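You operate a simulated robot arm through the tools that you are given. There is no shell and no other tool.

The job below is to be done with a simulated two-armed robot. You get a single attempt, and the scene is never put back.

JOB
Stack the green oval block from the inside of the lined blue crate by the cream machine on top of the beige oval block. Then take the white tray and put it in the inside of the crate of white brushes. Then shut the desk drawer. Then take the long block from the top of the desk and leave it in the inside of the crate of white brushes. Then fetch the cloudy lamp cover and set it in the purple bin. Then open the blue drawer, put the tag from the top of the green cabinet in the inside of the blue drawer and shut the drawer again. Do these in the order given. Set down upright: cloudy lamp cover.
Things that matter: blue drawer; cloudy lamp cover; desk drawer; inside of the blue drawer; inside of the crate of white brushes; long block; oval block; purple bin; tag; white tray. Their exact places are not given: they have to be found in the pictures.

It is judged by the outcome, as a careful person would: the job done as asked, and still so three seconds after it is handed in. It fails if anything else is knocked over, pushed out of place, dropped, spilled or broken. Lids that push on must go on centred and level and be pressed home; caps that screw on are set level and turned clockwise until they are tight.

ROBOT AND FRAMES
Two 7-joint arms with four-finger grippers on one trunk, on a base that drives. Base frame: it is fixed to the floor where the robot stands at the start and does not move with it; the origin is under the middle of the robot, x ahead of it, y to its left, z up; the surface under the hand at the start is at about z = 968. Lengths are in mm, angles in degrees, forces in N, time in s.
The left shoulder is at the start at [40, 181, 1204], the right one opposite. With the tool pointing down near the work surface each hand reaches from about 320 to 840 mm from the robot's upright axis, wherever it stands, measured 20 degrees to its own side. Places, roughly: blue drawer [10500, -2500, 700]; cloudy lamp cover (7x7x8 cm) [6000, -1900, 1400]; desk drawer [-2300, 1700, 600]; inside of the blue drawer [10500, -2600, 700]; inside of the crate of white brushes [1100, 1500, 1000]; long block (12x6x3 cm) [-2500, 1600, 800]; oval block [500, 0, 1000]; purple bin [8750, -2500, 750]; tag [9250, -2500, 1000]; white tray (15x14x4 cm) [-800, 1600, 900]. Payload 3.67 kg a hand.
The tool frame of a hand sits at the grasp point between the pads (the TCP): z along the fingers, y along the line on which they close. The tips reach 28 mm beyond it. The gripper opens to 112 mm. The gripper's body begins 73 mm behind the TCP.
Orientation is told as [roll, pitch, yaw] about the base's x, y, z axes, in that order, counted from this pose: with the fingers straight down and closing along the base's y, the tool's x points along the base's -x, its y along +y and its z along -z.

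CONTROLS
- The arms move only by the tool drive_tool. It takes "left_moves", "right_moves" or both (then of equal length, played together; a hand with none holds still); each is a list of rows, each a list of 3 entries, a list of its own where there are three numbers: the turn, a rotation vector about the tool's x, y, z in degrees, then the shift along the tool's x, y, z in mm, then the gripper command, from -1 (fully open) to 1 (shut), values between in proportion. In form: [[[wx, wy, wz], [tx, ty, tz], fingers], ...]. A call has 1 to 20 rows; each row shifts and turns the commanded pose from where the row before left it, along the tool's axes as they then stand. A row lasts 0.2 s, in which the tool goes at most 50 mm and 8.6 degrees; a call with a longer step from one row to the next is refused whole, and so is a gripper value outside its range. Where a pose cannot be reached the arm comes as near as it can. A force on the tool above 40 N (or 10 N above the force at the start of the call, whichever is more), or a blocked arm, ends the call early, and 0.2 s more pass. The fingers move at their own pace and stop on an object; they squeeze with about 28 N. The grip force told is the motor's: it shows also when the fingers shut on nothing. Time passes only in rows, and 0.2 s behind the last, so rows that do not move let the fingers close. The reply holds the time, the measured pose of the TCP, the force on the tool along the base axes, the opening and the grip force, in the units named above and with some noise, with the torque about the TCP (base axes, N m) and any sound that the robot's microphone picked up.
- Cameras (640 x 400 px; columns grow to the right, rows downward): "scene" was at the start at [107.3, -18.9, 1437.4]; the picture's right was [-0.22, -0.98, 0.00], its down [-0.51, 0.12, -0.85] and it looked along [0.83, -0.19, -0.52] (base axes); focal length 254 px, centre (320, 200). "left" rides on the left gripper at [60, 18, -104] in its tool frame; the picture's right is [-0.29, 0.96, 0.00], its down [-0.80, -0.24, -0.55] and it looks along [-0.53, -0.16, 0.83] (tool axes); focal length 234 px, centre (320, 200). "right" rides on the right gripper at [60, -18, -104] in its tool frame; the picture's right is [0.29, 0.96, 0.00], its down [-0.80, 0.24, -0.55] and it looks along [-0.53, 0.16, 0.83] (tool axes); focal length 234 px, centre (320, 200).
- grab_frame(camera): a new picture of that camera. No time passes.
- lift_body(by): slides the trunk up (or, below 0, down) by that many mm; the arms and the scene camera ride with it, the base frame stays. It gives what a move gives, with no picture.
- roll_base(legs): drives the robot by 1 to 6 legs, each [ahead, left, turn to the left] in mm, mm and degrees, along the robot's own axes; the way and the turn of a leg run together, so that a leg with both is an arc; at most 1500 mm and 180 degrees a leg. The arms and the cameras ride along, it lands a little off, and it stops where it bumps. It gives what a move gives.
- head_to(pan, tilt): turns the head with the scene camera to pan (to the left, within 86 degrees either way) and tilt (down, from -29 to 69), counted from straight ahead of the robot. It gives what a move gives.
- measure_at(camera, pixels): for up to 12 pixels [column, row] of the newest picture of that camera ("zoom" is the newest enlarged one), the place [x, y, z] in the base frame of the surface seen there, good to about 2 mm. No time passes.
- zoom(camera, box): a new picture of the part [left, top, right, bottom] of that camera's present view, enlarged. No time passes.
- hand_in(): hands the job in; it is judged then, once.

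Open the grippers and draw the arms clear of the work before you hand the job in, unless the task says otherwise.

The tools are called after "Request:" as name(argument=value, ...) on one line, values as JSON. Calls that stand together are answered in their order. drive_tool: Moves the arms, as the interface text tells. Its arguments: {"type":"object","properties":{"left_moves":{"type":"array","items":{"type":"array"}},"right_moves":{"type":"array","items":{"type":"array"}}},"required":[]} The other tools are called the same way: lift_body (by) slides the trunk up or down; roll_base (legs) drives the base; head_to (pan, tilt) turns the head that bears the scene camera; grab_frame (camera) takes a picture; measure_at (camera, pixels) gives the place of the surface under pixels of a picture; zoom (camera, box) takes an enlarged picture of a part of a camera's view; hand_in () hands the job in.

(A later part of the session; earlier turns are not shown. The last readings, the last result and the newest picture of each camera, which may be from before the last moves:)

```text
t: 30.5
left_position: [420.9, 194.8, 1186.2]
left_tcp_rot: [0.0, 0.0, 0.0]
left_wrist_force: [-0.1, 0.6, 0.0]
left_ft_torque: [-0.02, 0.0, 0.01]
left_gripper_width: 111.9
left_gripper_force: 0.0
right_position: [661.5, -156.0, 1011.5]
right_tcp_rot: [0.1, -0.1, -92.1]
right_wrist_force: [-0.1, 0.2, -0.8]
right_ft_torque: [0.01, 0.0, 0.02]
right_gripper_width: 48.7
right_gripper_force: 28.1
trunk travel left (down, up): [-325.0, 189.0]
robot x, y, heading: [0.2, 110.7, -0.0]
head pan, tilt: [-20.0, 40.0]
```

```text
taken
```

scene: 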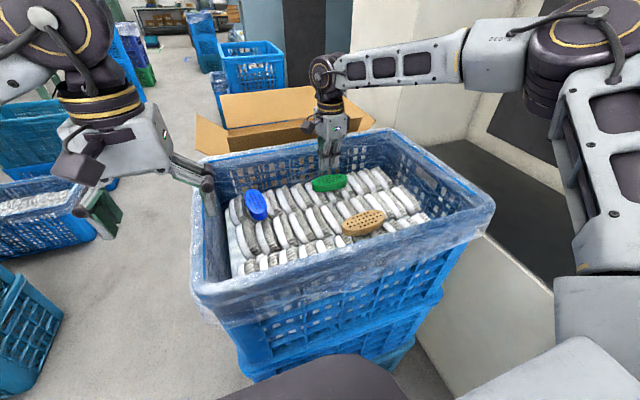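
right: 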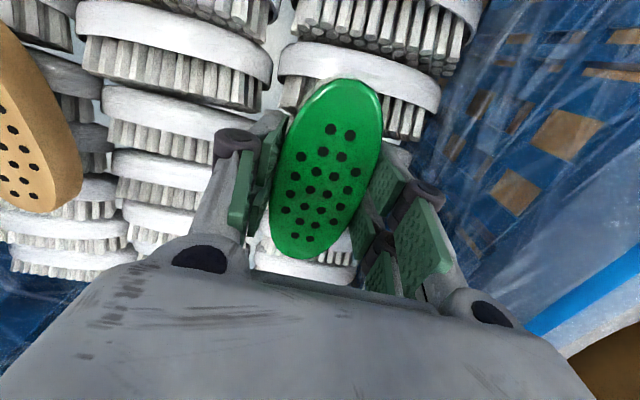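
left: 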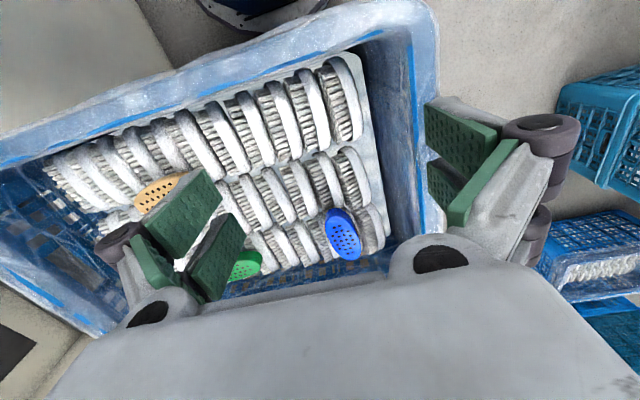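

The oval came up with the hand (width still 48.7). I raise it 40 mm more and carry it slowly over the beige oval at (479,-175), turning 7° to match its axis.

Request:
drive_tool(right_moves=[[[0, 0, 0], [0, 0, -10], 1], [[0, 0, 0], [0, 0, -15], 1], [[0, 0, 0], [0, 0, -15], 1], [[0, 0, 0], [-1.4, -10.2, 0], 1], [[0, 0, 0], [-3, -20, 0], 1], [[0, 0, 0], [-3, -25, 0], 1], [[0, 0, 0], [-3, -25, 0], 1], [[0, 0, 0], [-3, -25, 0], 1], [[0, 0, 0], [-3, -25, 0], 1], [[0, 0, 0], [-3, -22, 0], 1], [[0, 0, 0], [-3, -19, 0], 1], [[0, 0, 0], [-3, -10, 0], 1], [[0, 0, -3.5], [0, 0, 0], 1], [[0, 0, -3.5], [0, 0, 0], 1], [[0, 0, 0], [0, 0, 0], 1]])

Request:
grab_frame(camera="right")

Request:
zoom(camera="scene", box=[240, 130, 480, 280])

```text
t: 33.7
left_position: [420.9, 194.1, 1186.6]
left_tcp_rot: [0.0, 0.0, 0.0]
left_wrist_force: [-0.3, -0.2, 0.6]
left_ft_torque: [-0.01, -0.04, -0.01]
left_gripper_width: 111.8
left_gripper_force: 0.1
right_position: [480.0, -176.2, 1051.2]
right_tcp_rot: [0.1, 0.0, -85.0]
right_wrist_force: [0.6, -0.2, -1.1]
right_ft_torque: [-0.03, -0.04, -0.06]
right_gripper_width: 48.9
right_gripper_force: 28.0
trunk travel left (down, up): [-325.0, 189.0]
robot x, y, heading: [-0.2, 103.5, -0.3]
head pan, tilt: [-20.0, 40.0]
```

```text
taken
```

right: 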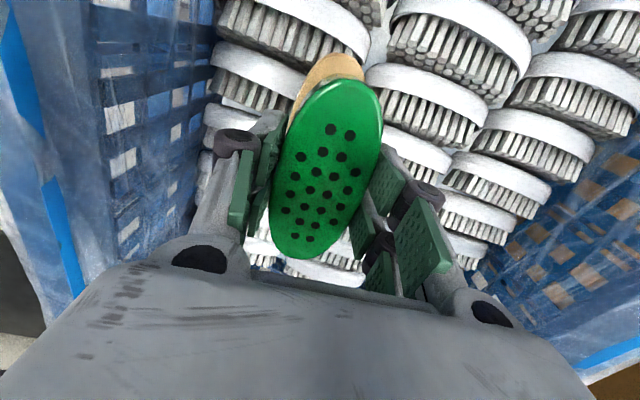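

```text
2.67 times, centred on (360, 205) of scene
```

zoom: 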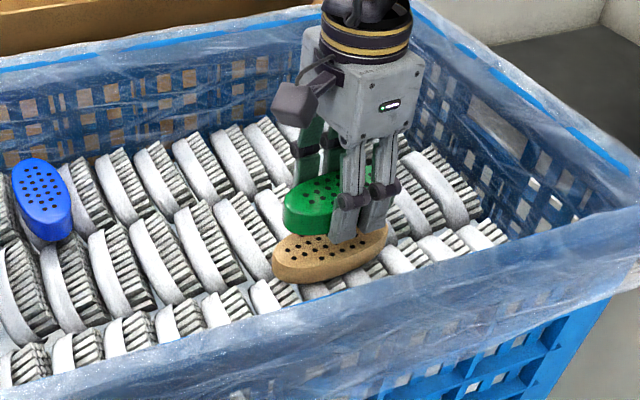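

The green oval is above the beige one (beige end visible at (330,68) in the right picture). I measure the green's dot rows in the hand and the visible beige edge to check the alignment.

Request:
measure_at(camera="right", pixels=[[341, 132], [302, 238], [301, 157], [355, 173], [288, 210], [338, 226], [318, 183], [340, 88], [292, 250], [325, 62], [350, 60], [305, 85]])

Request:
measure_at(camera="zoom", pixels=[[277, 262], [385, 240], [330, 262], [300, 240], [332, 278], [288, 205], [310, 232], [310, 215]])

```text
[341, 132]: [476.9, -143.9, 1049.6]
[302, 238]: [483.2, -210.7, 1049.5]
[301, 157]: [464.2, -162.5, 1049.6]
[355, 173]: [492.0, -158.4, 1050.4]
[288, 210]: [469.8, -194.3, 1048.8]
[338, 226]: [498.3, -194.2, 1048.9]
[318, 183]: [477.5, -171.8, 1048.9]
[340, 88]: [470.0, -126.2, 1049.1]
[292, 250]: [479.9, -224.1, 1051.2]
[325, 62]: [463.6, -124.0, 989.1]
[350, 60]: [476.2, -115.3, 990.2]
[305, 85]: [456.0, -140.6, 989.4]
```

```text
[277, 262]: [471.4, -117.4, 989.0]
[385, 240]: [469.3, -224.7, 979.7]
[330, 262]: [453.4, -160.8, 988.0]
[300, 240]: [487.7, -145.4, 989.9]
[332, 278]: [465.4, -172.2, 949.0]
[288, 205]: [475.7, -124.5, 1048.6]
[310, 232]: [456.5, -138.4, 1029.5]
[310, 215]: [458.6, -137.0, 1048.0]
```

Green centre in hand is (480,-177) against beige centre (479.6,-175.5), axes matching at 5.4°. I shift 1.5 mm and lower 30 mm toward contact.

Request:
drive_tool(right_moves=[[[0, 0, 0], [1.5, 0, 10], 1], [[0, 0, 0], [0, 0, 10], 1], [[0, 0, 0], [0, 0, 8], 1], [[0, 0, 0], [0, 0, 2], 1], [[0, 0, 0], [0, 0, 0], 1]])

Request:
zoom(camera="scene", box=[320, 190, 416, 250])

```text
t: 34.9
left_position: [420.1, 194.9, 1187.7]
left_tcp_rot: [0.0, 0.0, 0.0]
left_wrist_force: [0.2, -0.2, -1.0]
left_ft_torque: [-0.04, 0.01, -0.01]
left_gripper_width: 111.9
left_gripper_force: 0.0
right_position: [479.7, -173.5, 1021.3]
right_tcp_rot: [0.0, 0.2, -85.2]
right_wrist_force: [0.3, 0.1, -0.8]
right_ft_torque: [-0.02, -0.03, 0.0]
right_gripper_width: 48.8
right_gripper_force: 27.5
trunk travel left (down, up): [-325.0, 189.0]
robot x, y, heading: [-0.9, 104.4, -0.3]
head pan, tilt: [-20.0, 40.0]
```

```text
6.67 times, centred on (368, 220) of scene
```

zoom: 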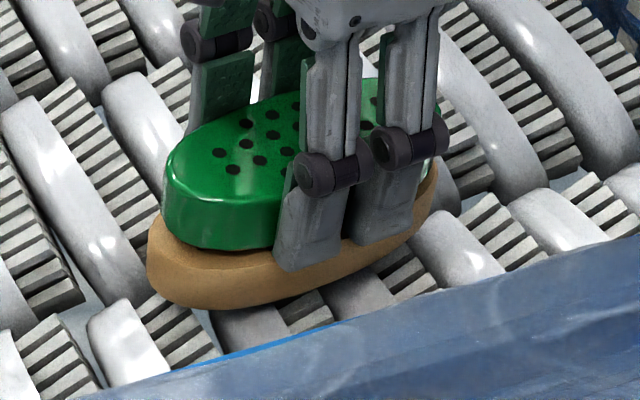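

The green oval is only a few millimetres above the beige one. I lower in small steps until contact shows in the force.

Request:
drive_tool(right_moves=[[[0, 0, 0], [-0.5, 0, 1.5], 1], [[0, 0, 0], [0, 0, 1.5], 1], [[0, 0, 0], [0, 0, 0], 1]])

Request:
zoom(camera="scene", box=[320, 190, 416, 250])

```text
t: 35.7
left_position: [419.9, 194.6, 1186.6]
left_tcp_rot: [-0.1, 0.0, 0.0]
left_wrist_force: [0.1, 0.4, 0.4]
left_ft_torque: [0.01, 0.0, -0.03]
left_gripper_width: 112.2
left_gripper_force: 0.0
right_position: [478.6, -174.0, 1017.4]
right_tcp_rot: [0.1, 0.0, -85.0]
right_wrist_force: [0.0, -0.1, -0.9]
right_ft_torque: [0.0, 0.01, 0.02]
right_gripper_width: 48.8
right_gripper_force: 28.2
trunk travel left (down, up): [-325.0, 189.0]
robot x, y, heading: [-0.2, 110.3, 0.1]
head pan, tilt: [-20.0, 40.0]
```

```text
6.67 times, centred on (368, 220) of scene
```

zoom: 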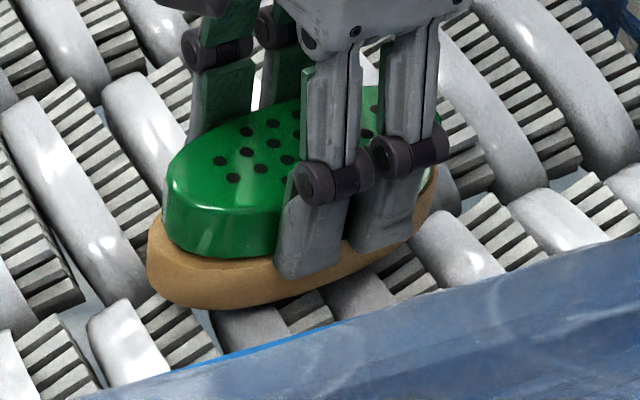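

No contact yet at z≈1018, with a thin gap left. I lower two more small steps.

Request:
drive_tool(right_moves=[[[0, 0, 0], [0, 0, 1.5], 1], [[0, 0, 0], [0, 0, 1.5], 1], [[0, 0, 0], [0, 0, 0], 1]])

```text
t: 36.5
left_position: [419.9, 196.2, 1185.9]
left_tcp_rot: [0.0, 0.0, 0.0]
left_wrist_force: [0.5, 0.6, -0.8]
left_ft_torque: [-0.01, -0.02, 0.02]
left_gripper_width: 111.9
left_gripper_force: 0.0
right_position: [479.5, -174.0, 1017.1]
right_tcp_rot: [0.2, 0.0, -85.2]
right_wrist_force: [-0.3, -1.4, 12.6]
right_ft_torque: [0.05, 0.09, 0.03]
right_gripper_width: 48.7
right_gripper_force: 28.3
trunk travel left (down, up): [-325.0, 189.0]
robot x, y, heading: [2.5, 112.3, -0.1]
head pan, tilt: [-20.0, 40.0]
```

Contact: 12.6 N up at z≈1017. I open the fingers gently, then rise straight up.

Request:
drive_tool(right_moves=[[[0, 0, 0], [0, 0, 0], 0.1], [[0, 0, 0], [0, 0, 0], 0], [[0, 0, 0], [0, 0, 0], -0.3], [[0, 0, 0], [0, 0, 0], -0.4], [[0, 0, 0], [0, 0, 0], -0.4]])

Request:
zoom(camera="scene", box=[320, 190, 416, 250])

Request:
grab_frame(camera="right")

```text
t: 37.7
left_position: [420.7, 194.9, 1186.2]
left_tcp_rot: [0.0, 0.1, 0.0]
left_wrist_force: [-0.6, 0.0, 0.0]
left_ft_torque: [-0.02, -0.02, 0.0]
left_gripper_width: 111.9
left_gripper_force: 0.1
right_position: [479.8, -174.5, 1015.4]
right_tcp_rot: [0.1, 0.1, -85.1]
right_wrist_force: [-0.2, -1.1, 0.7]
right_ft_torque: [0.01, -0.01, 0.0]
right_gripper_width: 78.8
right_gripper_force: 0.1
trunk travel left (down, up): [-325.0, 189.0]
robot x, y, heading: [-0.7, 104.6, -0.1]
head pan, tilt: [-20.0, 40.0]
```

```text
6.67 times, centred on (368, 220) of scene
```

zoom: 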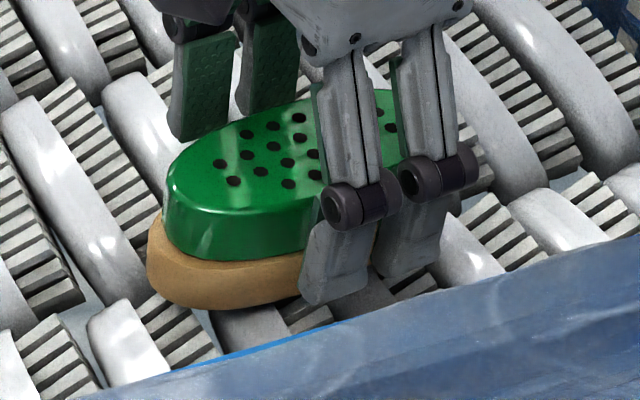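

```text
taken
```

right: 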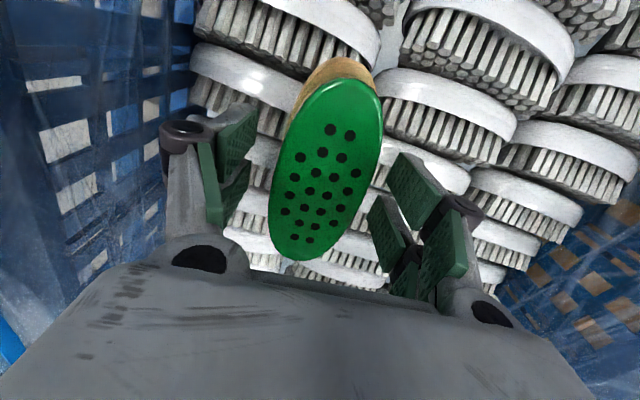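

The green oval rests on the beige one. I raise the right hand straight up well clear of the rim and check the stack.

Request:
drive_tool(right_moves=[[[0, 0, 0], [0, 0, -20], -0.4], [[0, 0, 0], [0, 0, -30], -0.4], [[0, 0, 0], [0, 0, -40], -0.4], [[0, 0, 0], [0, 0, -40], -0.4], [[0, 0, 0], [0, 0, -40], -0.4], [[0, 0, 0], [0, 0, 0], -0.4]])

Request:
zoom(camera="scene", box=[280, 165, 440, 265])

Request:
grab_frame(camera="right")

```text
t: 39.1
left_position: [420.5, 193.8, 1186.4]
left_tcp_rot: [0.1, 0.1, 0.0]
left_wrist_force: [0.6, -0.6, 0.4]
left_ft_torque: [0.0, 0.01, -0.04]
left_gripper_width: 111.6
left_gripper_force: 0.0
right_position: [479.9, -175.0, 1185.9]
right_tcp_rot: [0.0, 0.1, -85.1]
right_wrist_force: [0.0, -0.3, -0.5]
right_ft_torque: [0.01, 0.04, 0.01]
right_gripper_width: 78.2
right_gripper_force: 0.0
trunk travel left (down, up): [-325.0, 189.0]
robot x, y, heading: [0.0, 113.1, -0.0]
head pan, tilt: [-20.0, 40.0]
```

```text
4.00 times, centred on (360, 215) of scene
```

zoom: 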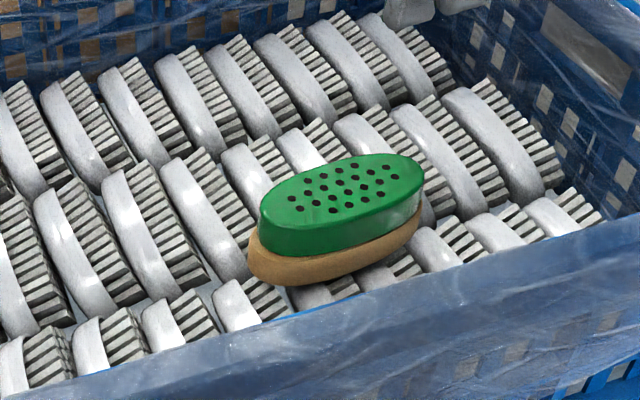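

```text
taken
```

right: 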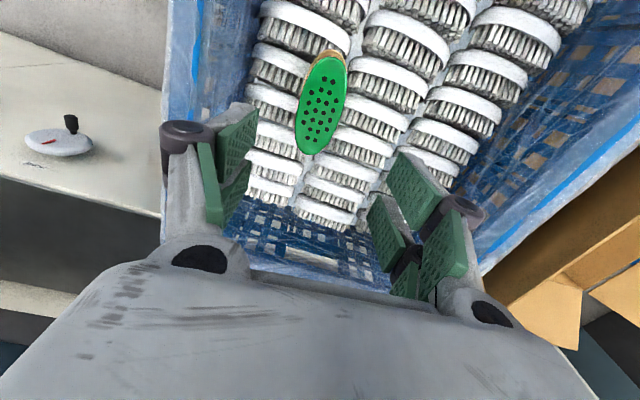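

The stack is well centred and steady. Now I turn the right hand back to yaw 0 and draw it in, then look around for the way to the white tray.

Request:
drive_tool(right_moves=[[[0, 0, -8.5], [0, 0, -7], -0.4], [[0, 0, -8.5], [0, 0, -7], -0.4], [[0, 0, -8.5], [0, 0, -7], -0.4], [[0, 0, -8.5], [0, 0, -7], -0.4], [[0, 0, -8.5], [0, 0, -7], -0.4], [[0, 0, -8.5], [0, 0, -7], -0.4], [[0, 0, -8.5], [0, 0, -7], -0.4], [[0, 0, -8.5], [0, 0, -7], -0.4], [[0, 0, -8.5], [0, 0, -7], -0.4], [[0, 0, -8.5], [0, 0, -7], -0.4], [[0, 0, 0], [30, 0, 0], -0.4], [[0, 0, 0], [30, 0, 0], -0.4], [[0, 0, 0], [30, 0, 0], -0.4], [[0, 0, 0], [0, 0, 0], -0.4]], left_moves=[[[0, 0, 0], [0, 0, -7], -1], [[0, 0, 0], [0, 0, -7], -1], [[0, 0, 0], [0, 0, -7], -1], [[0, 0, 0], [0, 0, -7], -1], [[0, 0, 0], [0, 0, -7], -1], [[0, 0, 0], [0, 0, -7], -1], [[0, 0, 0], [0, 0, -7], -1], [[0, 0, 0], [0, 0, -7], -1], [[0, 0, 0], [0, 0, -7], -1], [[0, 0, 0], [0, 0, -7], -1], [[0, 0, 0], [10, 0, 0], -1], [[0, 0, 0], [10, 0, 0], -1], [[0, 0, 0], [10, 0, 0], -1], [[0, 0, 0], [0, 0, 0], -1]])

Request:
head_to(pan=80, tilt=25)

Request:
grab_frame(camera="scene")

Request:
head_to(pan=30, tilt=25)

Request:
grab_frame(camera="scene")

```text
t: 42.1
left_position: [390.2, 195.0, 1255.6]
left_tcp_rot: [-0.1, 0.0, 0.0]
left_wrist_force: [0.0, 0.1, -0.4]
left_ft_torque: [-0.03, -0.01, -0.03]
left_gripper_width: 112.0
left_gripper_force: 0.1
right_position: [388.6, -176.0, 1255.7]
right_tcp_rot: [0.0, 0.1, -0.1]
right_wrist_force: [0.2, 0.2, -1.1]
right_ft_torque: [0.0, 0.03, -0.03]
right_gripper_width: 78.4
right_gripper_force: 0.1
trunk travel left (down, up): [-325.0, 189.0]
robot x, y, heading: [0.8, 106.0, 0.1]
head pan, tilt: [-20.0, 40.0]
```

```text
t: 43.9
left_position: [389.5, 194.0, 1256.1]
left_tcp_rot: [0.0, 0.0, 0.0]
left_wrist_force: [-0.5, 0.9, -0.3]
left_ft_torque: [-0.01, 0.0, 0.01]
left_gripper_width: 112.1
left_gripper_force: 0.2
right_position: [388.3, -175.0, 1256.2]
right_tcp_rot: [0.0, -0.1, -0.1]
right_wrist_force: [-0.6, -0.6, 0.1]
right_ft_torque: [0.02, -0.04, 0.0]
right_gripper_width: 78.2
right_gripper_force: 0.0
trunk travel left (down, up): [-325.0, 189.0]
robot x, y, heading: [0.8, 107.7, -0.2]
head pan, tilt: [80.0, 25.0]
```

```text
taken
```

scene: 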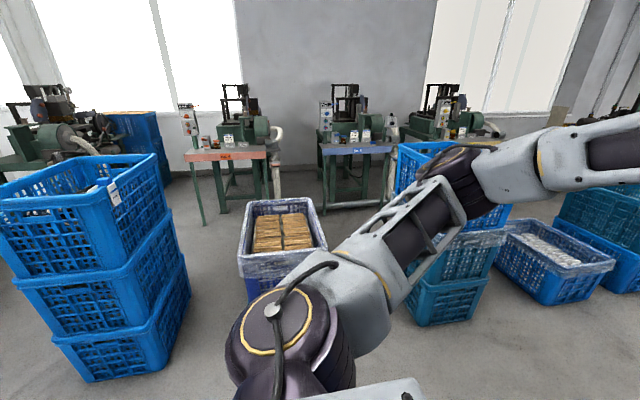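

```text
t: 45.0
left_position: [390.4, 194.1, 1255.7]
left_tcp_rot: [0.0, 0.0, 0.0]
left_wrist_force: [-0.2, 0.7, -0.4]
left_ft_torque: [-0.01, 0.02, -0.04]
left_gripper_width: 111.9
left_gripper_force: 0.0
right_position: [388.8, -174.3, 1255.0]
right_tcp_rot: [0.2, -0.2, -0.1]
right_wrist_force: [-0.1, -0.2, -0.2]
right_ft_torque: [-0.02, 0.0, -0.01]
right_gripper_width: 78.2
right_gripper_force: 0.0
trunk travel left (down, up): [-325.0, 189.0]
robot x, y, heading: [2.4, 109.7, 0.1]
head pan, tilt: [30.0, 25.0]
```

```text
taken
```

scene: 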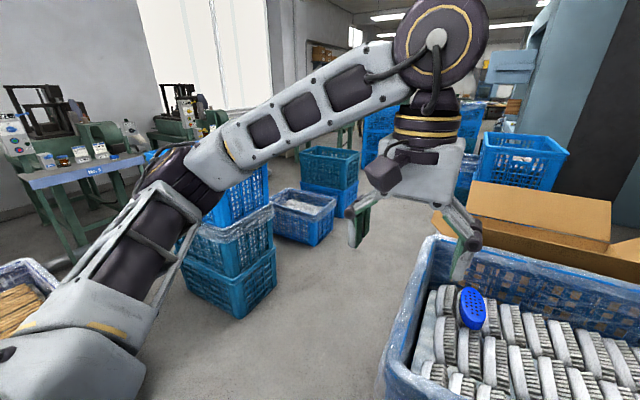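

The crate stack at the left, around (85,185) in the pan-80 view, probably holds the white tray. I turn the head back there, zoom in and measure.

Request:
head_to(pan=86, tilt=25)

Request:
grab_frame(camera="scene")

Request:
zoom(camera="scene", box=[0, 80, 320, 280])

Request:
measure_at(camera="scene", pixels=[[40, 200], [120, 190], [150, 190], [190, 160], [200, 155], [110, 195], [140, 330], [130, 380], [200, 330], [260, 150], [300, 235], [330, 270]])

```text
t: 46.3
left_position: [389.4, 195.0, 1255.4]
left_tcp_rot: [-0.1, 0.0, -0.1]
left_wrist_force: [-0.2, -0.3, 0.1]
left_ft_torque: [-0.02, -0.02, 0.03]
left_gripper_width: 112.0
left_gripper_force: 0.0
right_position: [388.1, -173.8, 1256.5]
right_tcp_rot: [-0.1, 0.0, -0.1]
right_wrist_force: [-1.3, 0.1, -0.6]
right_ft_torque: [-0.04, 0.01, 0.0]
right_gripper_width: 78.2
right_gripper_force: 0.0
trunk travel left (down, up): [-325.0, 189.0]
robot x, y, heading: [-4.1, 109.7, -0.4]
head pan, tilt: [85.9, 25.0]
```

```text
taken
```

scene: 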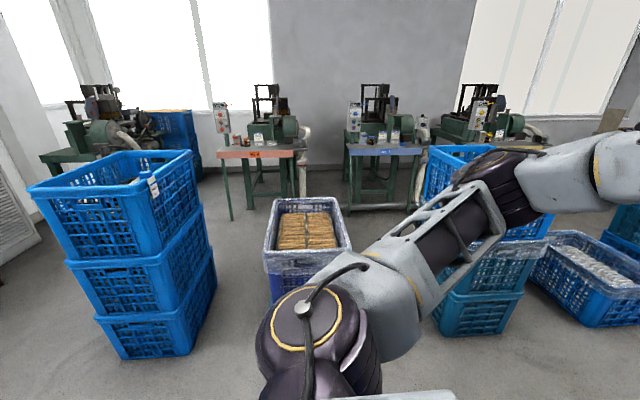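

```text
2.00 times, centred on (160, 180) of scene
```

zoom: 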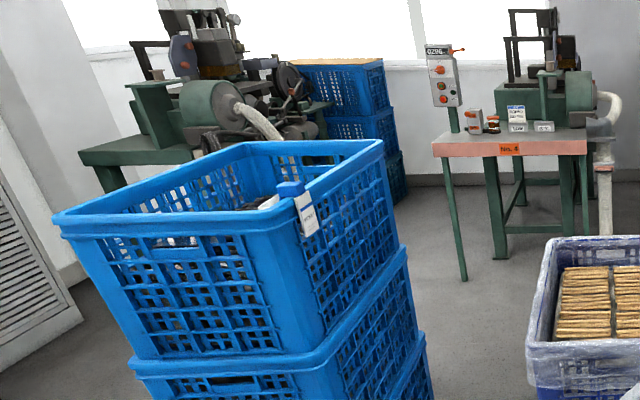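

```text
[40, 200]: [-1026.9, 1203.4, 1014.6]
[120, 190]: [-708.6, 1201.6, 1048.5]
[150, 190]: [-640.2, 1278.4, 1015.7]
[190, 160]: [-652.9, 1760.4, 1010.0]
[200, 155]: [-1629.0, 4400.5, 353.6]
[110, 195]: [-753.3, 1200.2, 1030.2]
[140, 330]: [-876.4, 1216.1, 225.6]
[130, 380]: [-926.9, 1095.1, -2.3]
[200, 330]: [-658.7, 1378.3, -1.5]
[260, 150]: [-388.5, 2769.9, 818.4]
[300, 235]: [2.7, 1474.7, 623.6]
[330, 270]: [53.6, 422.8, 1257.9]
```

The stack (x -1027…-640, y 1200…1760, rim z≈1015) holds the tray in its top crate. Before driving I look down to measure the robot's own front and the crate in front of it.

Request:
head_to(pan=0, tilt=69)

Request:
grab_frame(camera="scene")

Request:
measure_at(camera="scene", pixels=[[320, 210], [300, 205], [250, 215], [400, 215], [320, 240], [320, 300], [100, 240], [540, 240], [200, 215], [450, 225], [100, 200], [560, 200]])

```text
t: 47.9
left_position: [389.9, 194.7, 1255.8]
left_tcp_rot: [0.0, 0.0, 0.0]
left_wrist_force: [-0.1, -0.2, 0.5]
left_ft_torque: [0.03, 0.04, 0.02]
left_gripper_width: 112.0
left_gripper_force: 0.2
right_position: [388.2, -175.1, 1256.3]
right_tcp_rot: [0.0, -0.1, -0.1]
right_wrist_force: [-0.2, 0.3, -0.2]
right_ft_torque: [0.03, -0.02, -0.02]
right_gripper_width: 78.2
right_gripper_force: 0.1
trunk travel left (down, up): [-325.0, 189.0]
robot x, y, heading: [1.0, 108.1, -0.1]
head pan, tilt: [0.0, 68.8]
```

```text
taken
```

scene: 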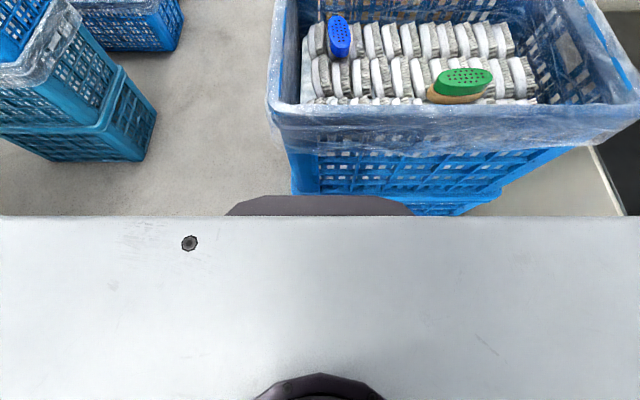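

```text
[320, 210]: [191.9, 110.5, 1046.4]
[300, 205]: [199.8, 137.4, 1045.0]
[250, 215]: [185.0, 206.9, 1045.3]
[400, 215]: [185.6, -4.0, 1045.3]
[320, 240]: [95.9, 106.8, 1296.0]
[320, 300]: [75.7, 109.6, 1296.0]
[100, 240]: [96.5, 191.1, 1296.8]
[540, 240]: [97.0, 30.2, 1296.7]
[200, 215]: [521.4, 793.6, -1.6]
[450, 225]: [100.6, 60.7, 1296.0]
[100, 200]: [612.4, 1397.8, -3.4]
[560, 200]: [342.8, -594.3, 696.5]
```

The torso front is at x≈200 and the floor to the left is clear. I drive back and left, away from the crate, to about (-600,600), then turn left 90° to face the crate stack.

Request:
roll_base(legs=[[-100, 300, 0], [-500, 150, 0], [0, 0, 90]])

Request:
head_to(pan=15, tilt=35)

Request:
grab_frame(camera="scene")

```text
t: 51.9
left_position: [-52.3, 608.7, 1250.8]
left_tcp_rot: [0.4, 1.0, 1.9]
left_wrist_force: [-1.7, -0.1, 0.2]
left_ft_torque: [-0.03, -0.08, -0.04]
left_gripper_width: 111.8
left_gripper_force: 0.0
right_position: [-41.8, 239.1, 1241.3]
right_tcp_rot: [1.1, 1.9, 1.7]
right_wrist_force: [0.3, 0.6, -1.0]
right_ft_torque: [-0.04, 0.0, 0.01]
right_gripper_width: 78.4
right_gripper_force: 0.1
trunk travel left (down, up): [-325.0, 189.0]
robot x, y, heading: [-452.9, 516.8, 1.7]
head pan, tilt: [0.0, 68.8]
stopped in leg 2: the robot was blocked; the commanded pose is now the measured one
```

```text
t: 52.9
left_position: [-52.4, 608.6, 1250.1]
left_tcp_rot: [0.4, 1.1, 1.9]
left_wrist_force: [-0.2, -0.5, -0.4]
left_ft_torque: [-0.02, -0.01, 0.01]
left_gripper_width: 112.1
left_gripper_force: 0.1
right_position: [-41.0, 237.7, 1242.4]
right_tcp_rot: [1.0, 1.6, 1.6]
right_wrist_force: [0.0, -0.5, -0.9]
right_ft_torque: [-0.02, 0.02, 0.01]
right_gripper_width: 78.3
right_gripper_force: 0.1
trunk travel left (down, up): [-325.0, 189.0]
robot x, y, heading: [-456.6, 514.3, 2.1]
head pan, tilt: [15.0, 35.0]
```

```text
taken
```

scene: 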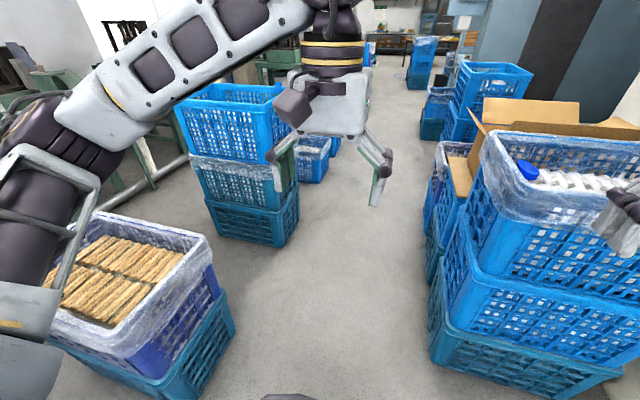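

The base was blocked behind at about (-455,515). I move 60 mm ahead to relieve it, and look to both sides to find what is there.

Request:
roll_base(legs=[[60, 0, 0]])

Request:
head_to(pan=86, tilt=50)

Request:
grab_frame(camera="scene")

Request:
head_to(pan=-86, tilt=45)

Request:
grab_frame(camera="scene")

```text
t: 53.9
left_position: [-13.2, 612.3, 1257.9]
left_tcp_rot: [-0.1, -0.1, 1.2]
left_wrist_force: [0.7, -0.3, 0.2]
left_ft_torque: [-0.02, -0.08, 0.02]
left_gripper_width: 112.1
left_gripper_force: 0.1
right_position: [-7.9, 242.2, 1254.2]
right_tcp_rot: [0.6, 0.3, 1.1]
right_wrist_force: [-0.2, 0.4, 0.3]
right_ft_torque: [0.0, -0.08, -0.05]
right_gripper_width: 78.3
right_gripper_force: 0.1
trunk travel left (down, up): [-325.0, 189.0]
robot x, y, heading: [-397.5, 517.7, 1.2]
head pan, tilt: [15.0, 35.0]
```

```text
t: 55.3
left_position: [-10.0, 614.2, 1253.5]
left_tcp_rot: [0.0, 0.0, 1.1]
left_wrist_force: [-0.1, 0.2, -0.6]
left_ft_torque: [0.0, -0.02, -0.05]
left_gripper_width: 111.9
left_gripper_force: 0.2
right_position: [-1.4, 243.3, 1252.5]
right_tcp_rot: [0.4, 0.5, 1.1]
right_wrist_force: [-0.2, 0.6, -0.3]
right_ft_torque: [0.0, 0.01, -0.03]
right_gripper_width: 78.3
right_gripper_force: 0.1
trunk travel left (down, up): [-325.0, 189.0]
robot x, y, heading: [-398.0, 517.9, 1.1]
head pan, tilt: [85.9, 50.0]
```

```text
taken
```

scene: 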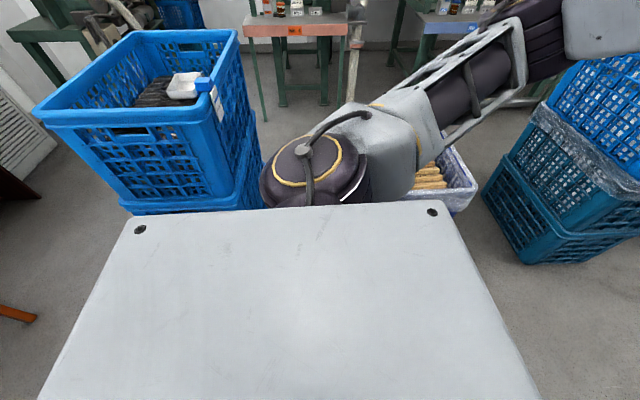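

```text
t: 57.9
left_position: [-10.1, 614.4, 1255.4]
left_tcp_rot: [0.0, 0.1, 1.1]
left_wrist_force: [0.2, 0.5, 0.9]
left_ft_torque: [-0.03, -0.02, 0.01]
left_gripper_width: 111.9
left_gripper_force: 0.0
right_position: [-2.3, 244.2, 1252.5]
right_tcp_rot: [0.4, 0.5, 1.1]
right_wrist_force: [0.5, 0.9, -0.3]
right_ft_torque: [-0.03, -0.01, 0.01]
right_gripper_width: 78.4
right_gripper_force: 0.2
trunk travel left (down, up): [-325.0, 189.0]
robot x, y, heading: [-397.9, 518.4, 1.3]
head pan, tilt: [-85.9, 45.0]
```

```text
taken
```

scene: 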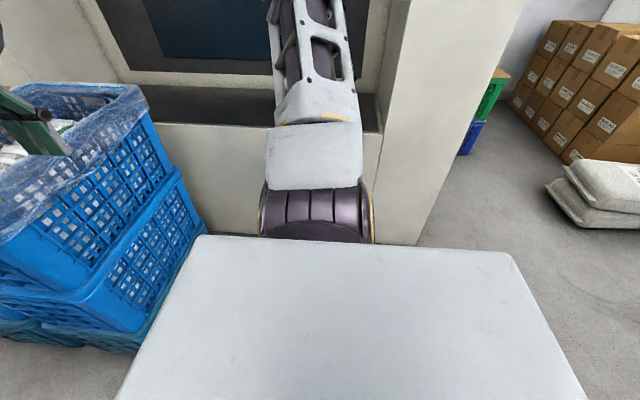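

The white tray shows at (185,85) in the left view, in the top crate. There is an orange leg at (15,313) behind; I measure these and also look at the left view again.

Request:
head_to(pan=86, tilt=50)

Request:
grab_frame(camera="scene")

Request:
measure_at(camera="scene", pixels=[[15, 313], [3, 308], [30, 319], [10, 190], [185, 85], [172, 88], [200, 82], [150, 100], [55, 110], [230, 50], [205, 115], [120, 160]])

```text
t: 60.5
left_position: [-9.8, 613.0, 1256.0]
left_tcp_rot: [0.0, 0.1, 1.2]
left_wrist_force: [-0.1, 0.0, -1.1]
left_ft_torque: [-0.02, -0.01, 0.0]
left_gripper_width: 111.9
left_gripper_force: 0.0
right_position: [-2.3, 244.3, 1251.2]
right_tcp_rot: [0.4, 0.6, 1.1]
right_wrist_force: [0.6, 0.9, -0.2]
right_ft_torque: [0.02, 0.03, 0.03]
right_gripper_width: 78.4
right_gripper_force: 0.1
trunk travel left (down, up): [-325.0, 189.0]
robot x, y, heading: [-397.7, 516.6, 1.2]
head pan, tilt: [85.9, 50.0]
```

```text
taken
```

scene: 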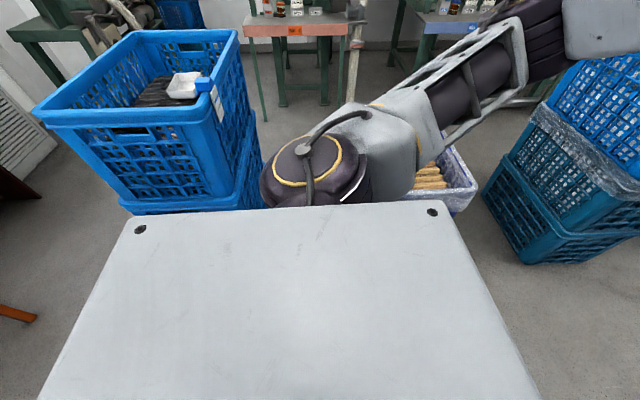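

```text
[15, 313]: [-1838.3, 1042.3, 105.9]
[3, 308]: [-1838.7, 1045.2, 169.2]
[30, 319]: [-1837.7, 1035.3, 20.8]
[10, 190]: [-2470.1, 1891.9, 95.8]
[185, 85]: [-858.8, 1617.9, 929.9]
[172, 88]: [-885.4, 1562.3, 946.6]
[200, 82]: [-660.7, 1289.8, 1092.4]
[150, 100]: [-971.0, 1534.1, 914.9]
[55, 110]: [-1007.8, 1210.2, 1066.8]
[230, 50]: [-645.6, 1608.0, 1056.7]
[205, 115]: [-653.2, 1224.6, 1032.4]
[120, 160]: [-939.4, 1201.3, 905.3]
```

The tray is at about (-860,1600,930) inside the crate. To see what is behind, I go 150 mm ahead and then turn left 90° on the spot.

Request:
roll_base(legs=[[150, 0, 0], [0, 0, 90]])

Request:
head_to(pan=80, tilt=35)

Request:
grab_frame(camera="scene")

Request:
head_to(pan=35, tilt=35)

Request:
grab_frame(camera="scene")

```text
t: 66.2
left_position: [-343.0, 909.5, 1255.5]
left_tcp_rot: [0.0, 0.1, 91.4]
left_wrist_force: [0.3, -0.9, 0.2]
left_ft_torque: [0.0, 0.01, -0.03]
left_gripper_width: 112.1
left_gripper_force: 0.0
right_position: [27.9, 918.4, 1250.7]
right_tcp_rot: [0.4, 0.4, 91.4]
right_wrist_force: [1.3, 0.4, -0.9]
right_ft_torque: [0.02, 0.01, -0.01]
right_gripper_width: 78.7
right_gripper_force: 0.1
trunk travel left (down, up): [-325.0, 189.0]
robot x, y, heading: [-243.2, 518.3, 91.4]
head pan, tilt: [85.9, 50.0]
```

```text
t: 66.9
left_position: [-342.7, 910.0, 1256.0]
left_tcp_rot: [-0.1, 0.1, 91.5]
left_wrist_force: [-0.4, 0.5, -1.2]
left_ft_torque: [-0.01, 0.03, -0.01]
left_gripper_width: 112.0
left_gripper_force: 0.2
right_position: [26.9, 918.4, 1251.7]
right_tcp_rot: [0.4, 0.5, 91.4]
right_wrist_force: [0.3, 0.1, 0.1]
right_ft_torque: [0.0, 0.0, -0.03]
right_gripper_width: 78.2
right_gripper_force: 0.1
trunk travel left (down, up): [-325.0, 189.0]
robot x, y, heading: [-245.5, 525.8, 91.6]
head pan, tilt: [80.0, 35.0]
```

```text
taken
```

scene: 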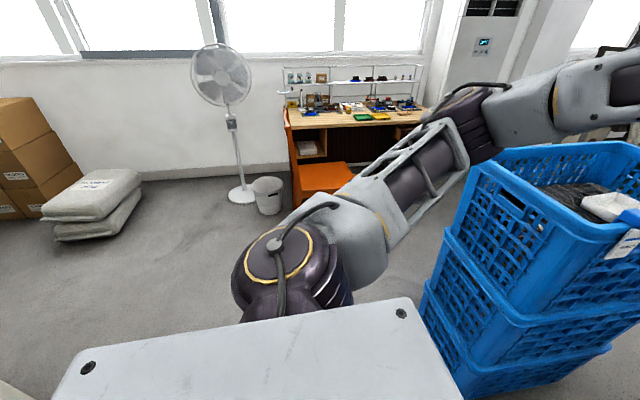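

```text
t: 68.1
left_position: [-342.0, 909.3, 1256.1]
left_tcp_rot: [0.0, 0.2, 91.4]
left_wrist_force: [-0.1, -0.5, -0.3]
left_ft_torque: [-0.03, -0.03, 0.01]
left_gripper_width: 111.9
left_gripper_force: 0.0
right_position: [26.9, 918.6, 1251.7]
right_tcp_rot: [0.5, 0.4, 91.4]
right_wrist_force: [-0.5, 0.2, 0.5]
right_ft_torque: [-0.03, 0.02, 0.0]
right_gripper_width: 78.2
right_gripper_force: 0.0
trunk travel left (down, up): [-325.0, 189.0]
robot x, y, heading: [-244.0, 519.6, 91.3]
head pan, tilt: [35.0, 35.0]
```

```text
taken
```

scene: 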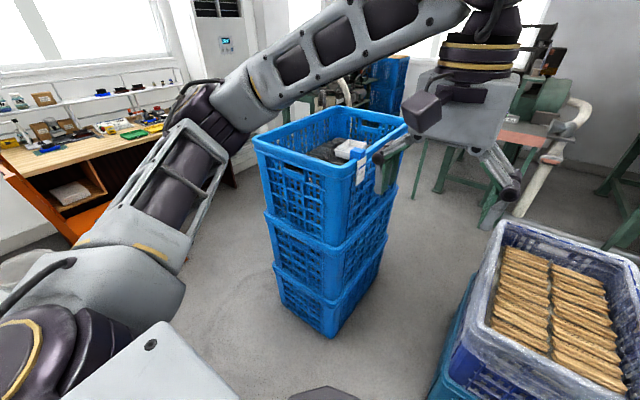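

Nothing stands behind on this side; the block was likely the right elbow against the fixed cream machine wall. The tray is visible at (350,150); I zoom on it and measure its outline.

Request:
zoom(camera="scene", box=[240, 90, 432, 210])

Request:
measure_at(camera="scene", pixels=[[350, 150], [338, 148], [365, 143], [352, 158], [330, 140], [255, 142], [405, 128], [350, 160], [320, 150], [300, 110], [390, 170], [330, 330]])

```text
3.33 times, centred on (336, 150) of scene
```

zoom: 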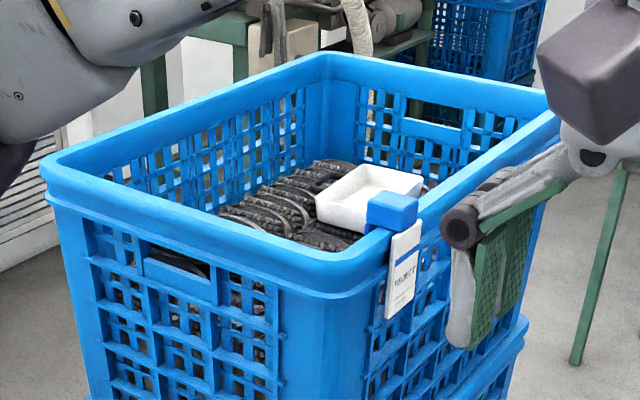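

```text
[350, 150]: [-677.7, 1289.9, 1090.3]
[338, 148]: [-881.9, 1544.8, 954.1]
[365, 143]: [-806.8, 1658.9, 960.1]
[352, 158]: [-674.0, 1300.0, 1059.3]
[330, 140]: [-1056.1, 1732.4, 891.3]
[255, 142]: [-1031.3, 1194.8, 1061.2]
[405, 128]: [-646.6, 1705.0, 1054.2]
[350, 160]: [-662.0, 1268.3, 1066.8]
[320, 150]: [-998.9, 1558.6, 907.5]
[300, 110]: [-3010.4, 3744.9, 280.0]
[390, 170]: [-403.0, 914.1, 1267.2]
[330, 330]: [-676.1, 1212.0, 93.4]
```

The tray (rim z≈957) lies in the top crate near (-815,1600), with a blue clip and label on the crate's +x rim to avoid. I line the robot up at about x=-600 and drive forward to y≈850.

Request:
roll_base(legs=[[0, 0, -1.4], [0, 356, 0], [200, 0, 0]])

Request:
head_to(pan=20, tilt=40)

Request:
grab_frame(camera="scene")

```text
t: 72.0
left_position: [-684.6, 1109.4, 1255.4]
left_tcp_rot: [-0.1, 0.1, 89.6]
left_wrist_force: [-0.1, 0.2, 0.2]
left_ft_torque: [0.0, 0.0, -0.04]
left_gripper_width: 112.1
left_gripper_force: 0.1
right_position: [-315.6, 1105.6, 1250.8]
right_tcp_rot: [0.4, 0.6, 89.4]
right_wrist_force: [-0.7, 0.4, -0.8]
right_ft_torque: [-0.01, 0.01, -0.03]
right_gripper_width: 78.3
right_gripper_force: 0.1
trunk travel left (down, up): [-325.0, 189.0]
robot x, y, heading: [-600.6, 718.9, 89.8]
head pan, tilt: [35.0, 35.0]
```

```text
t: 72.8
left_position: [-684.0, 1111.9, 1255.4]
left_tcp_rot: [0.0, 0.0, 89.7]
left_wrist_force: [-0.1, 0.0, 0.0]
left_ft_torque: [0.0, 0.02, 0.01]
left_gripper_width: 111.9
left_gripper_force: 0.1
right_position: [-314.0, 1108.5, 1251.3]
right_tcp_rot: [0.4, 0.6, 89.7]
right_wrist_force: [0.8, -0.2, 0.4]
right_ft_torque: [-0.01, 0.0, 0.01]
right_gripper_width: 78.5
right_gripper_force: 0.0
trunk travel left (down, up): [-325.0, 189.0]
robot x, y, heading: [-597.0, 721.5, 89.7]
head pan, tilt: [20.0, 40.0]
```

```text
taken
```

scene: 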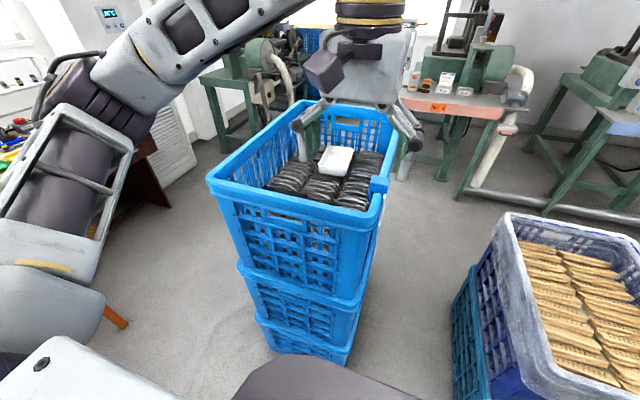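

The tray shows at (337,160) now. I zoom and measure its corners.

Request:
zoom(camera="scene", box=[272, 120, 400, 200])

Request:
measure_at(camera="zoom", pixels=[[230, 210], [320, 225], [398, 240], [260, 140], [405, 170], [320, 150], [320, 185], [300, 260], [180, 280], [480, 260], [320, 300], [535, 300]])

```text
5.00 times, centred on (336, 160) of scene
```

zoom: 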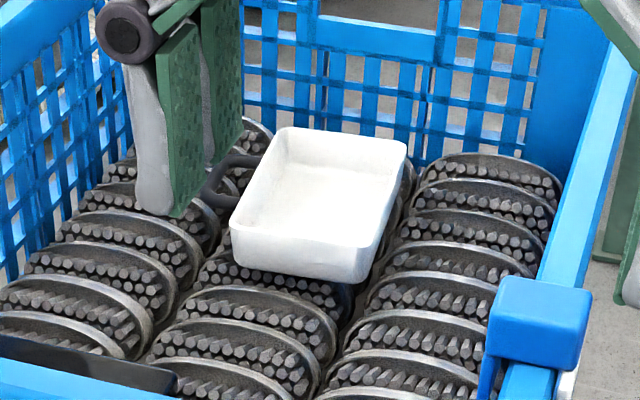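

```text
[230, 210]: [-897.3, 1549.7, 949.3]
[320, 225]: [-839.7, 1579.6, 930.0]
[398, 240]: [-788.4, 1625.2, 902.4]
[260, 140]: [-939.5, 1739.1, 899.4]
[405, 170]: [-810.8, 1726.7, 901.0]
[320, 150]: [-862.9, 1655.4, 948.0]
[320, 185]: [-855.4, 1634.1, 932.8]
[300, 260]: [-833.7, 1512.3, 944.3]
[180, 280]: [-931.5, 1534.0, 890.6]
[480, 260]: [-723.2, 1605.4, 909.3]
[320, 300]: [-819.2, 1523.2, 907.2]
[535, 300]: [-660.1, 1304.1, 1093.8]
```

The tray sits a bit rotated with a dark loop just to its left at (225,180). I drive 130 mm closer, then bring the left hand over it for a top view.

Request:
roll_base(legs=[[130, 0, 0]])

Request:
drive_tool(left_moves=[[[0, 0, -8.5], [0, 0, 0], -1], [[0, 0, -8.5], [0, 0, 0], -1], [[0, 0, -8.5], [0, 0, 0], -1], [[0, 0, -8.5], [0, 0, 0], -1], [[0, 0, -8.5], [0, 0, 0], -1], [[0, 0, -8.5], [0, 0, 0], -1], [[0, 0, -8.5], [0, 0, 0], -1], [[0, 0, -8.5], [0, 0, 0], -1], [[0, 0, -8.5], [0, 0, 0], -1], [[0, 0, -8.5], [0, 0, 0], -1], [[0, 0, 0], [0, 0, 0], -1]])

Request:
grab_frame(camera="left")

Request:
grab_frame(camera="scene")

```text
t: 74.1
left_position: [-684.4, 1237.5, 1256.4]
left_tcp_rot: [0.0, 0.0, 89.6]
left_wrist_force: [-0.8, 0.1, -0.1]
left_ft_torque: [0.01, -0.01, -0.02]
left_gripper_width: 112.1
left_gripper_force: 0.0
right_position: [-313.8, 1234.6, 1252.7]
right_tcp_rot: [0.4, 0.4, 89.6]
right_wrist_force: [-0.4, 0.1, -0.2]
right_ft_torque: [0.0, -0.02, -0.01]
right_gripper_width: 78.3
right_gripper_force: 0.2
trunk travel left (down, up): [-325.0, 189.0]
robot x, y, heading: [-597.1, 850.4, 89.5]
head pan, tilt: [20.0, 40.0]
```

```text
t: 76.5
left_position: [-684.4, 1238.7, 1255.2]
left_tcp_rot: [0.1, 0.0, 174.7]
left_wrist_force: [-0.2, -0.2, -0.2]
left_ft_torque: [0.04, 0.02, 0.0]
left_gripper_width: 112.2
left_gripper_force: 0.0
right_position: [-314.3, 1236.1, 1252.2]
right_tcp_rot: [0.4, 0.6, 89.6]
right_wrist_force: [-0.1, 0.5, -0.1]
right_ft_torque: [0.0, 0.04, 0.0]
right_gripper_width: 78.2
right_gripper_force: 0.0
trunk travel left (down, up): [-325.0, 189.0]
robot x, y, heading: [-597.3, 850.1, 89.5]
head pan, tilt: [20.0, 40.0]
```

```text
taken
```

left: 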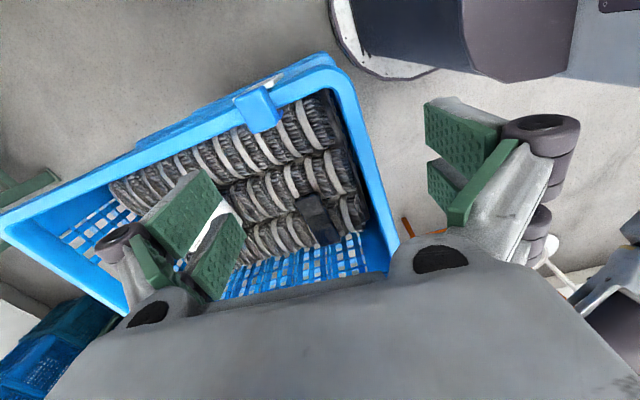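

```text
taken
```

scene: 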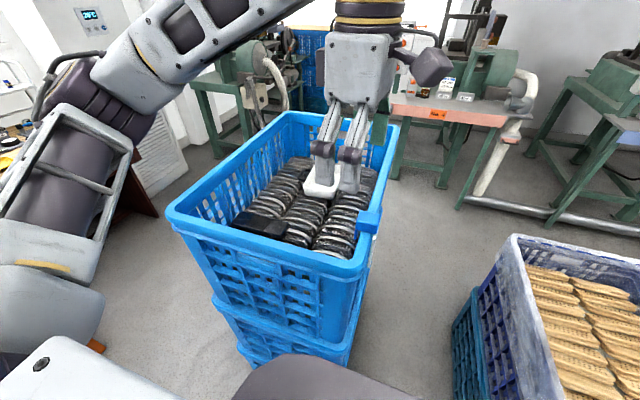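

The left hand is turned to close along the crate's long axis. I carry it forward over the tray's near side at z≈1160 for a close top view.

Request:
drive_tool(left_moves=[[[0, 0, 0], [-22, -34, 0], -1], [[0, 0, 0], [-22, -34, 0], -1], [[0, 0, 0], [-22, -34, 10], -1], [[0, 0, 0], [-22, -34, 20], -1], [[0, 0, 0], [-22, -34, 25], -1], [[0, 0, 0], [-22, -34, 20], -1], [[0, 0, 0], [-22, -34, 20], -1], [[0, 0, 0], [0, 0, 0], -1]])

Request:
grab_frame(camera="left")

Request:
grab_frame(camera="scene")

```text
t: 78.3
left_position: [-813.6, 1491.7, 1159.4]
left_tcp_rot: [0.1, 0.0, 174.6]
left_wrist_force: [-0.3, 0.2, -0.2]
left_ft_torque: [0.06, 0.02, 0.02]
left_gripper_width: 111.8
left_gripper_force: 0.1
right_position: [-314.4, 1235.5, 1252.6]
right_tcp_rot: [0.4, 0.5, 89.6]
right_wrist_force: [-1.0, -0.2, -0.3]
right_ft_torque: [0.0, -0.02, 0.0]
right_gripper_width: 78.3
right_gripper_force: 0.0
trunk travel left (down, up): [-325.0, 189.0]
robot x, y, heading: [-595.5, 855.9, 89.7]
head pan, tilt: [20.0, 40.0]
```

```text
taken
```

left: 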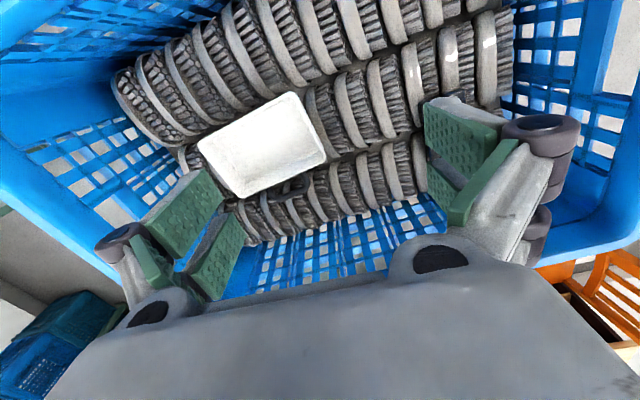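

```text
taken
```

scene: 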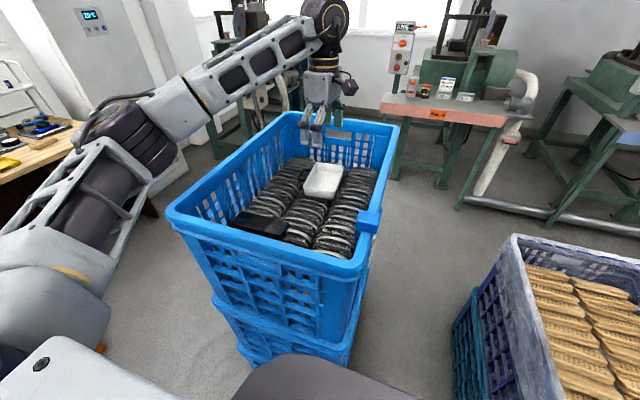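

The tray's corners show in the left picture at about (292,95), (325,152), (243,194) and (200,145). I zoom and measure them.

Request:
zoom(camera="left", box=[180, 80, 340, 210])

Request:
measure_at(camera="left", pixels=[[291, 97], [322, 151], [243, 192], [202, 145], [246, 120], [308, 122], [284, 173], [222, 170], [262, 145], [300, 186], [190, 150], [335, 170]])

```text
3.08 times, centred on (260, 145) of left
```

zoom: 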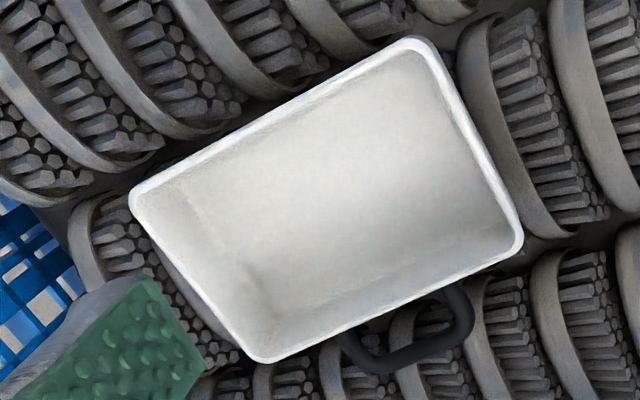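

```text
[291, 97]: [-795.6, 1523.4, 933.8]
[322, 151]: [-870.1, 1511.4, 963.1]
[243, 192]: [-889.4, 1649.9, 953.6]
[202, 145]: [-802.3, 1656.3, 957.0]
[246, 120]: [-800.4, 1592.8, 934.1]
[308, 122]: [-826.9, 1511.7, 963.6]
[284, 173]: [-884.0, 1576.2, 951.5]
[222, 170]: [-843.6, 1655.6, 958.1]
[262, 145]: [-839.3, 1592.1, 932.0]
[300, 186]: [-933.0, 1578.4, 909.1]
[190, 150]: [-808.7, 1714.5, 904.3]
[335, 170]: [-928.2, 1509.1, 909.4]
```

The tray has a body about 104 mm wide and 150 mm long, with a dark loop handle on its -x side. I will pinch its near short wall; I measure that rim precisely in the zoom, plus the floor inside.

Request:
measure_at(camera="zoom", pixels=[[428, 50], [450, 95], [470, 135], [490, 175], [510, 215], [518, 240], [460, 140], [480, 130], [455, 160], [400, 180], [270, 355], [400, 300]])

Request:
measure_at(camera="zoom", pixels=[[140, 195], [200, 155], [260, 122], [320, 88], [380, 56], [135, 205], [200, 290], [260, 350], [400, 345], [455, 300], [370, 360], [350, 340]])

```text
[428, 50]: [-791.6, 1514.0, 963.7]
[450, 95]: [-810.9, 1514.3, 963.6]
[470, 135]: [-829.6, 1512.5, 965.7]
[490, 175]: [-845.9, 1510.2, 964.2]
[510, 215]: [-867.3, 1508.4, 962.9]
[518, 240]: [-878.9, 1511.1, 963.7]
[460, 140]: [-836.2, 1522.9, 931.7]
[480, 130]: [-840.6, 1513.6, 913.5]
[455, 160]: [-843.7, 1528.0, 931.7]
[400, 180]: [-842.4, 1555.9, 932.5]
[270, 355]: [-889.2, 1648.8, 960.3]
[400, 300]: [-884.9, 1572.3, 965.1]
```

```text
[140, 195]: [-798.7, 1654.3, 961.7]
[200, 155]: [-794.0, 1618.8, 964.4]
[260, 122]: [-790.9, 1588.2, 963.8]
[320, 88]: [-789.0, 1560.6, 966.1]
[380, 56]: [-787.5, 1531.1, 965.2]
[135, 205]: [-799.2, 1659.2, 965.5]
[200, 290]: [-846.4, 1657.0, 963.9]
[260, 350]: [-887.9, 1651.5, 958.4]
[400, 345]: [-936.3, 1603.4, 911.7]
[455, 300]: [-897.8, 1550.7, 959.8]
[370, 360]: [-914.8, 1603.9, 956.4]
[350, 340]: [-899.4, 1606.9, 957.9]
```

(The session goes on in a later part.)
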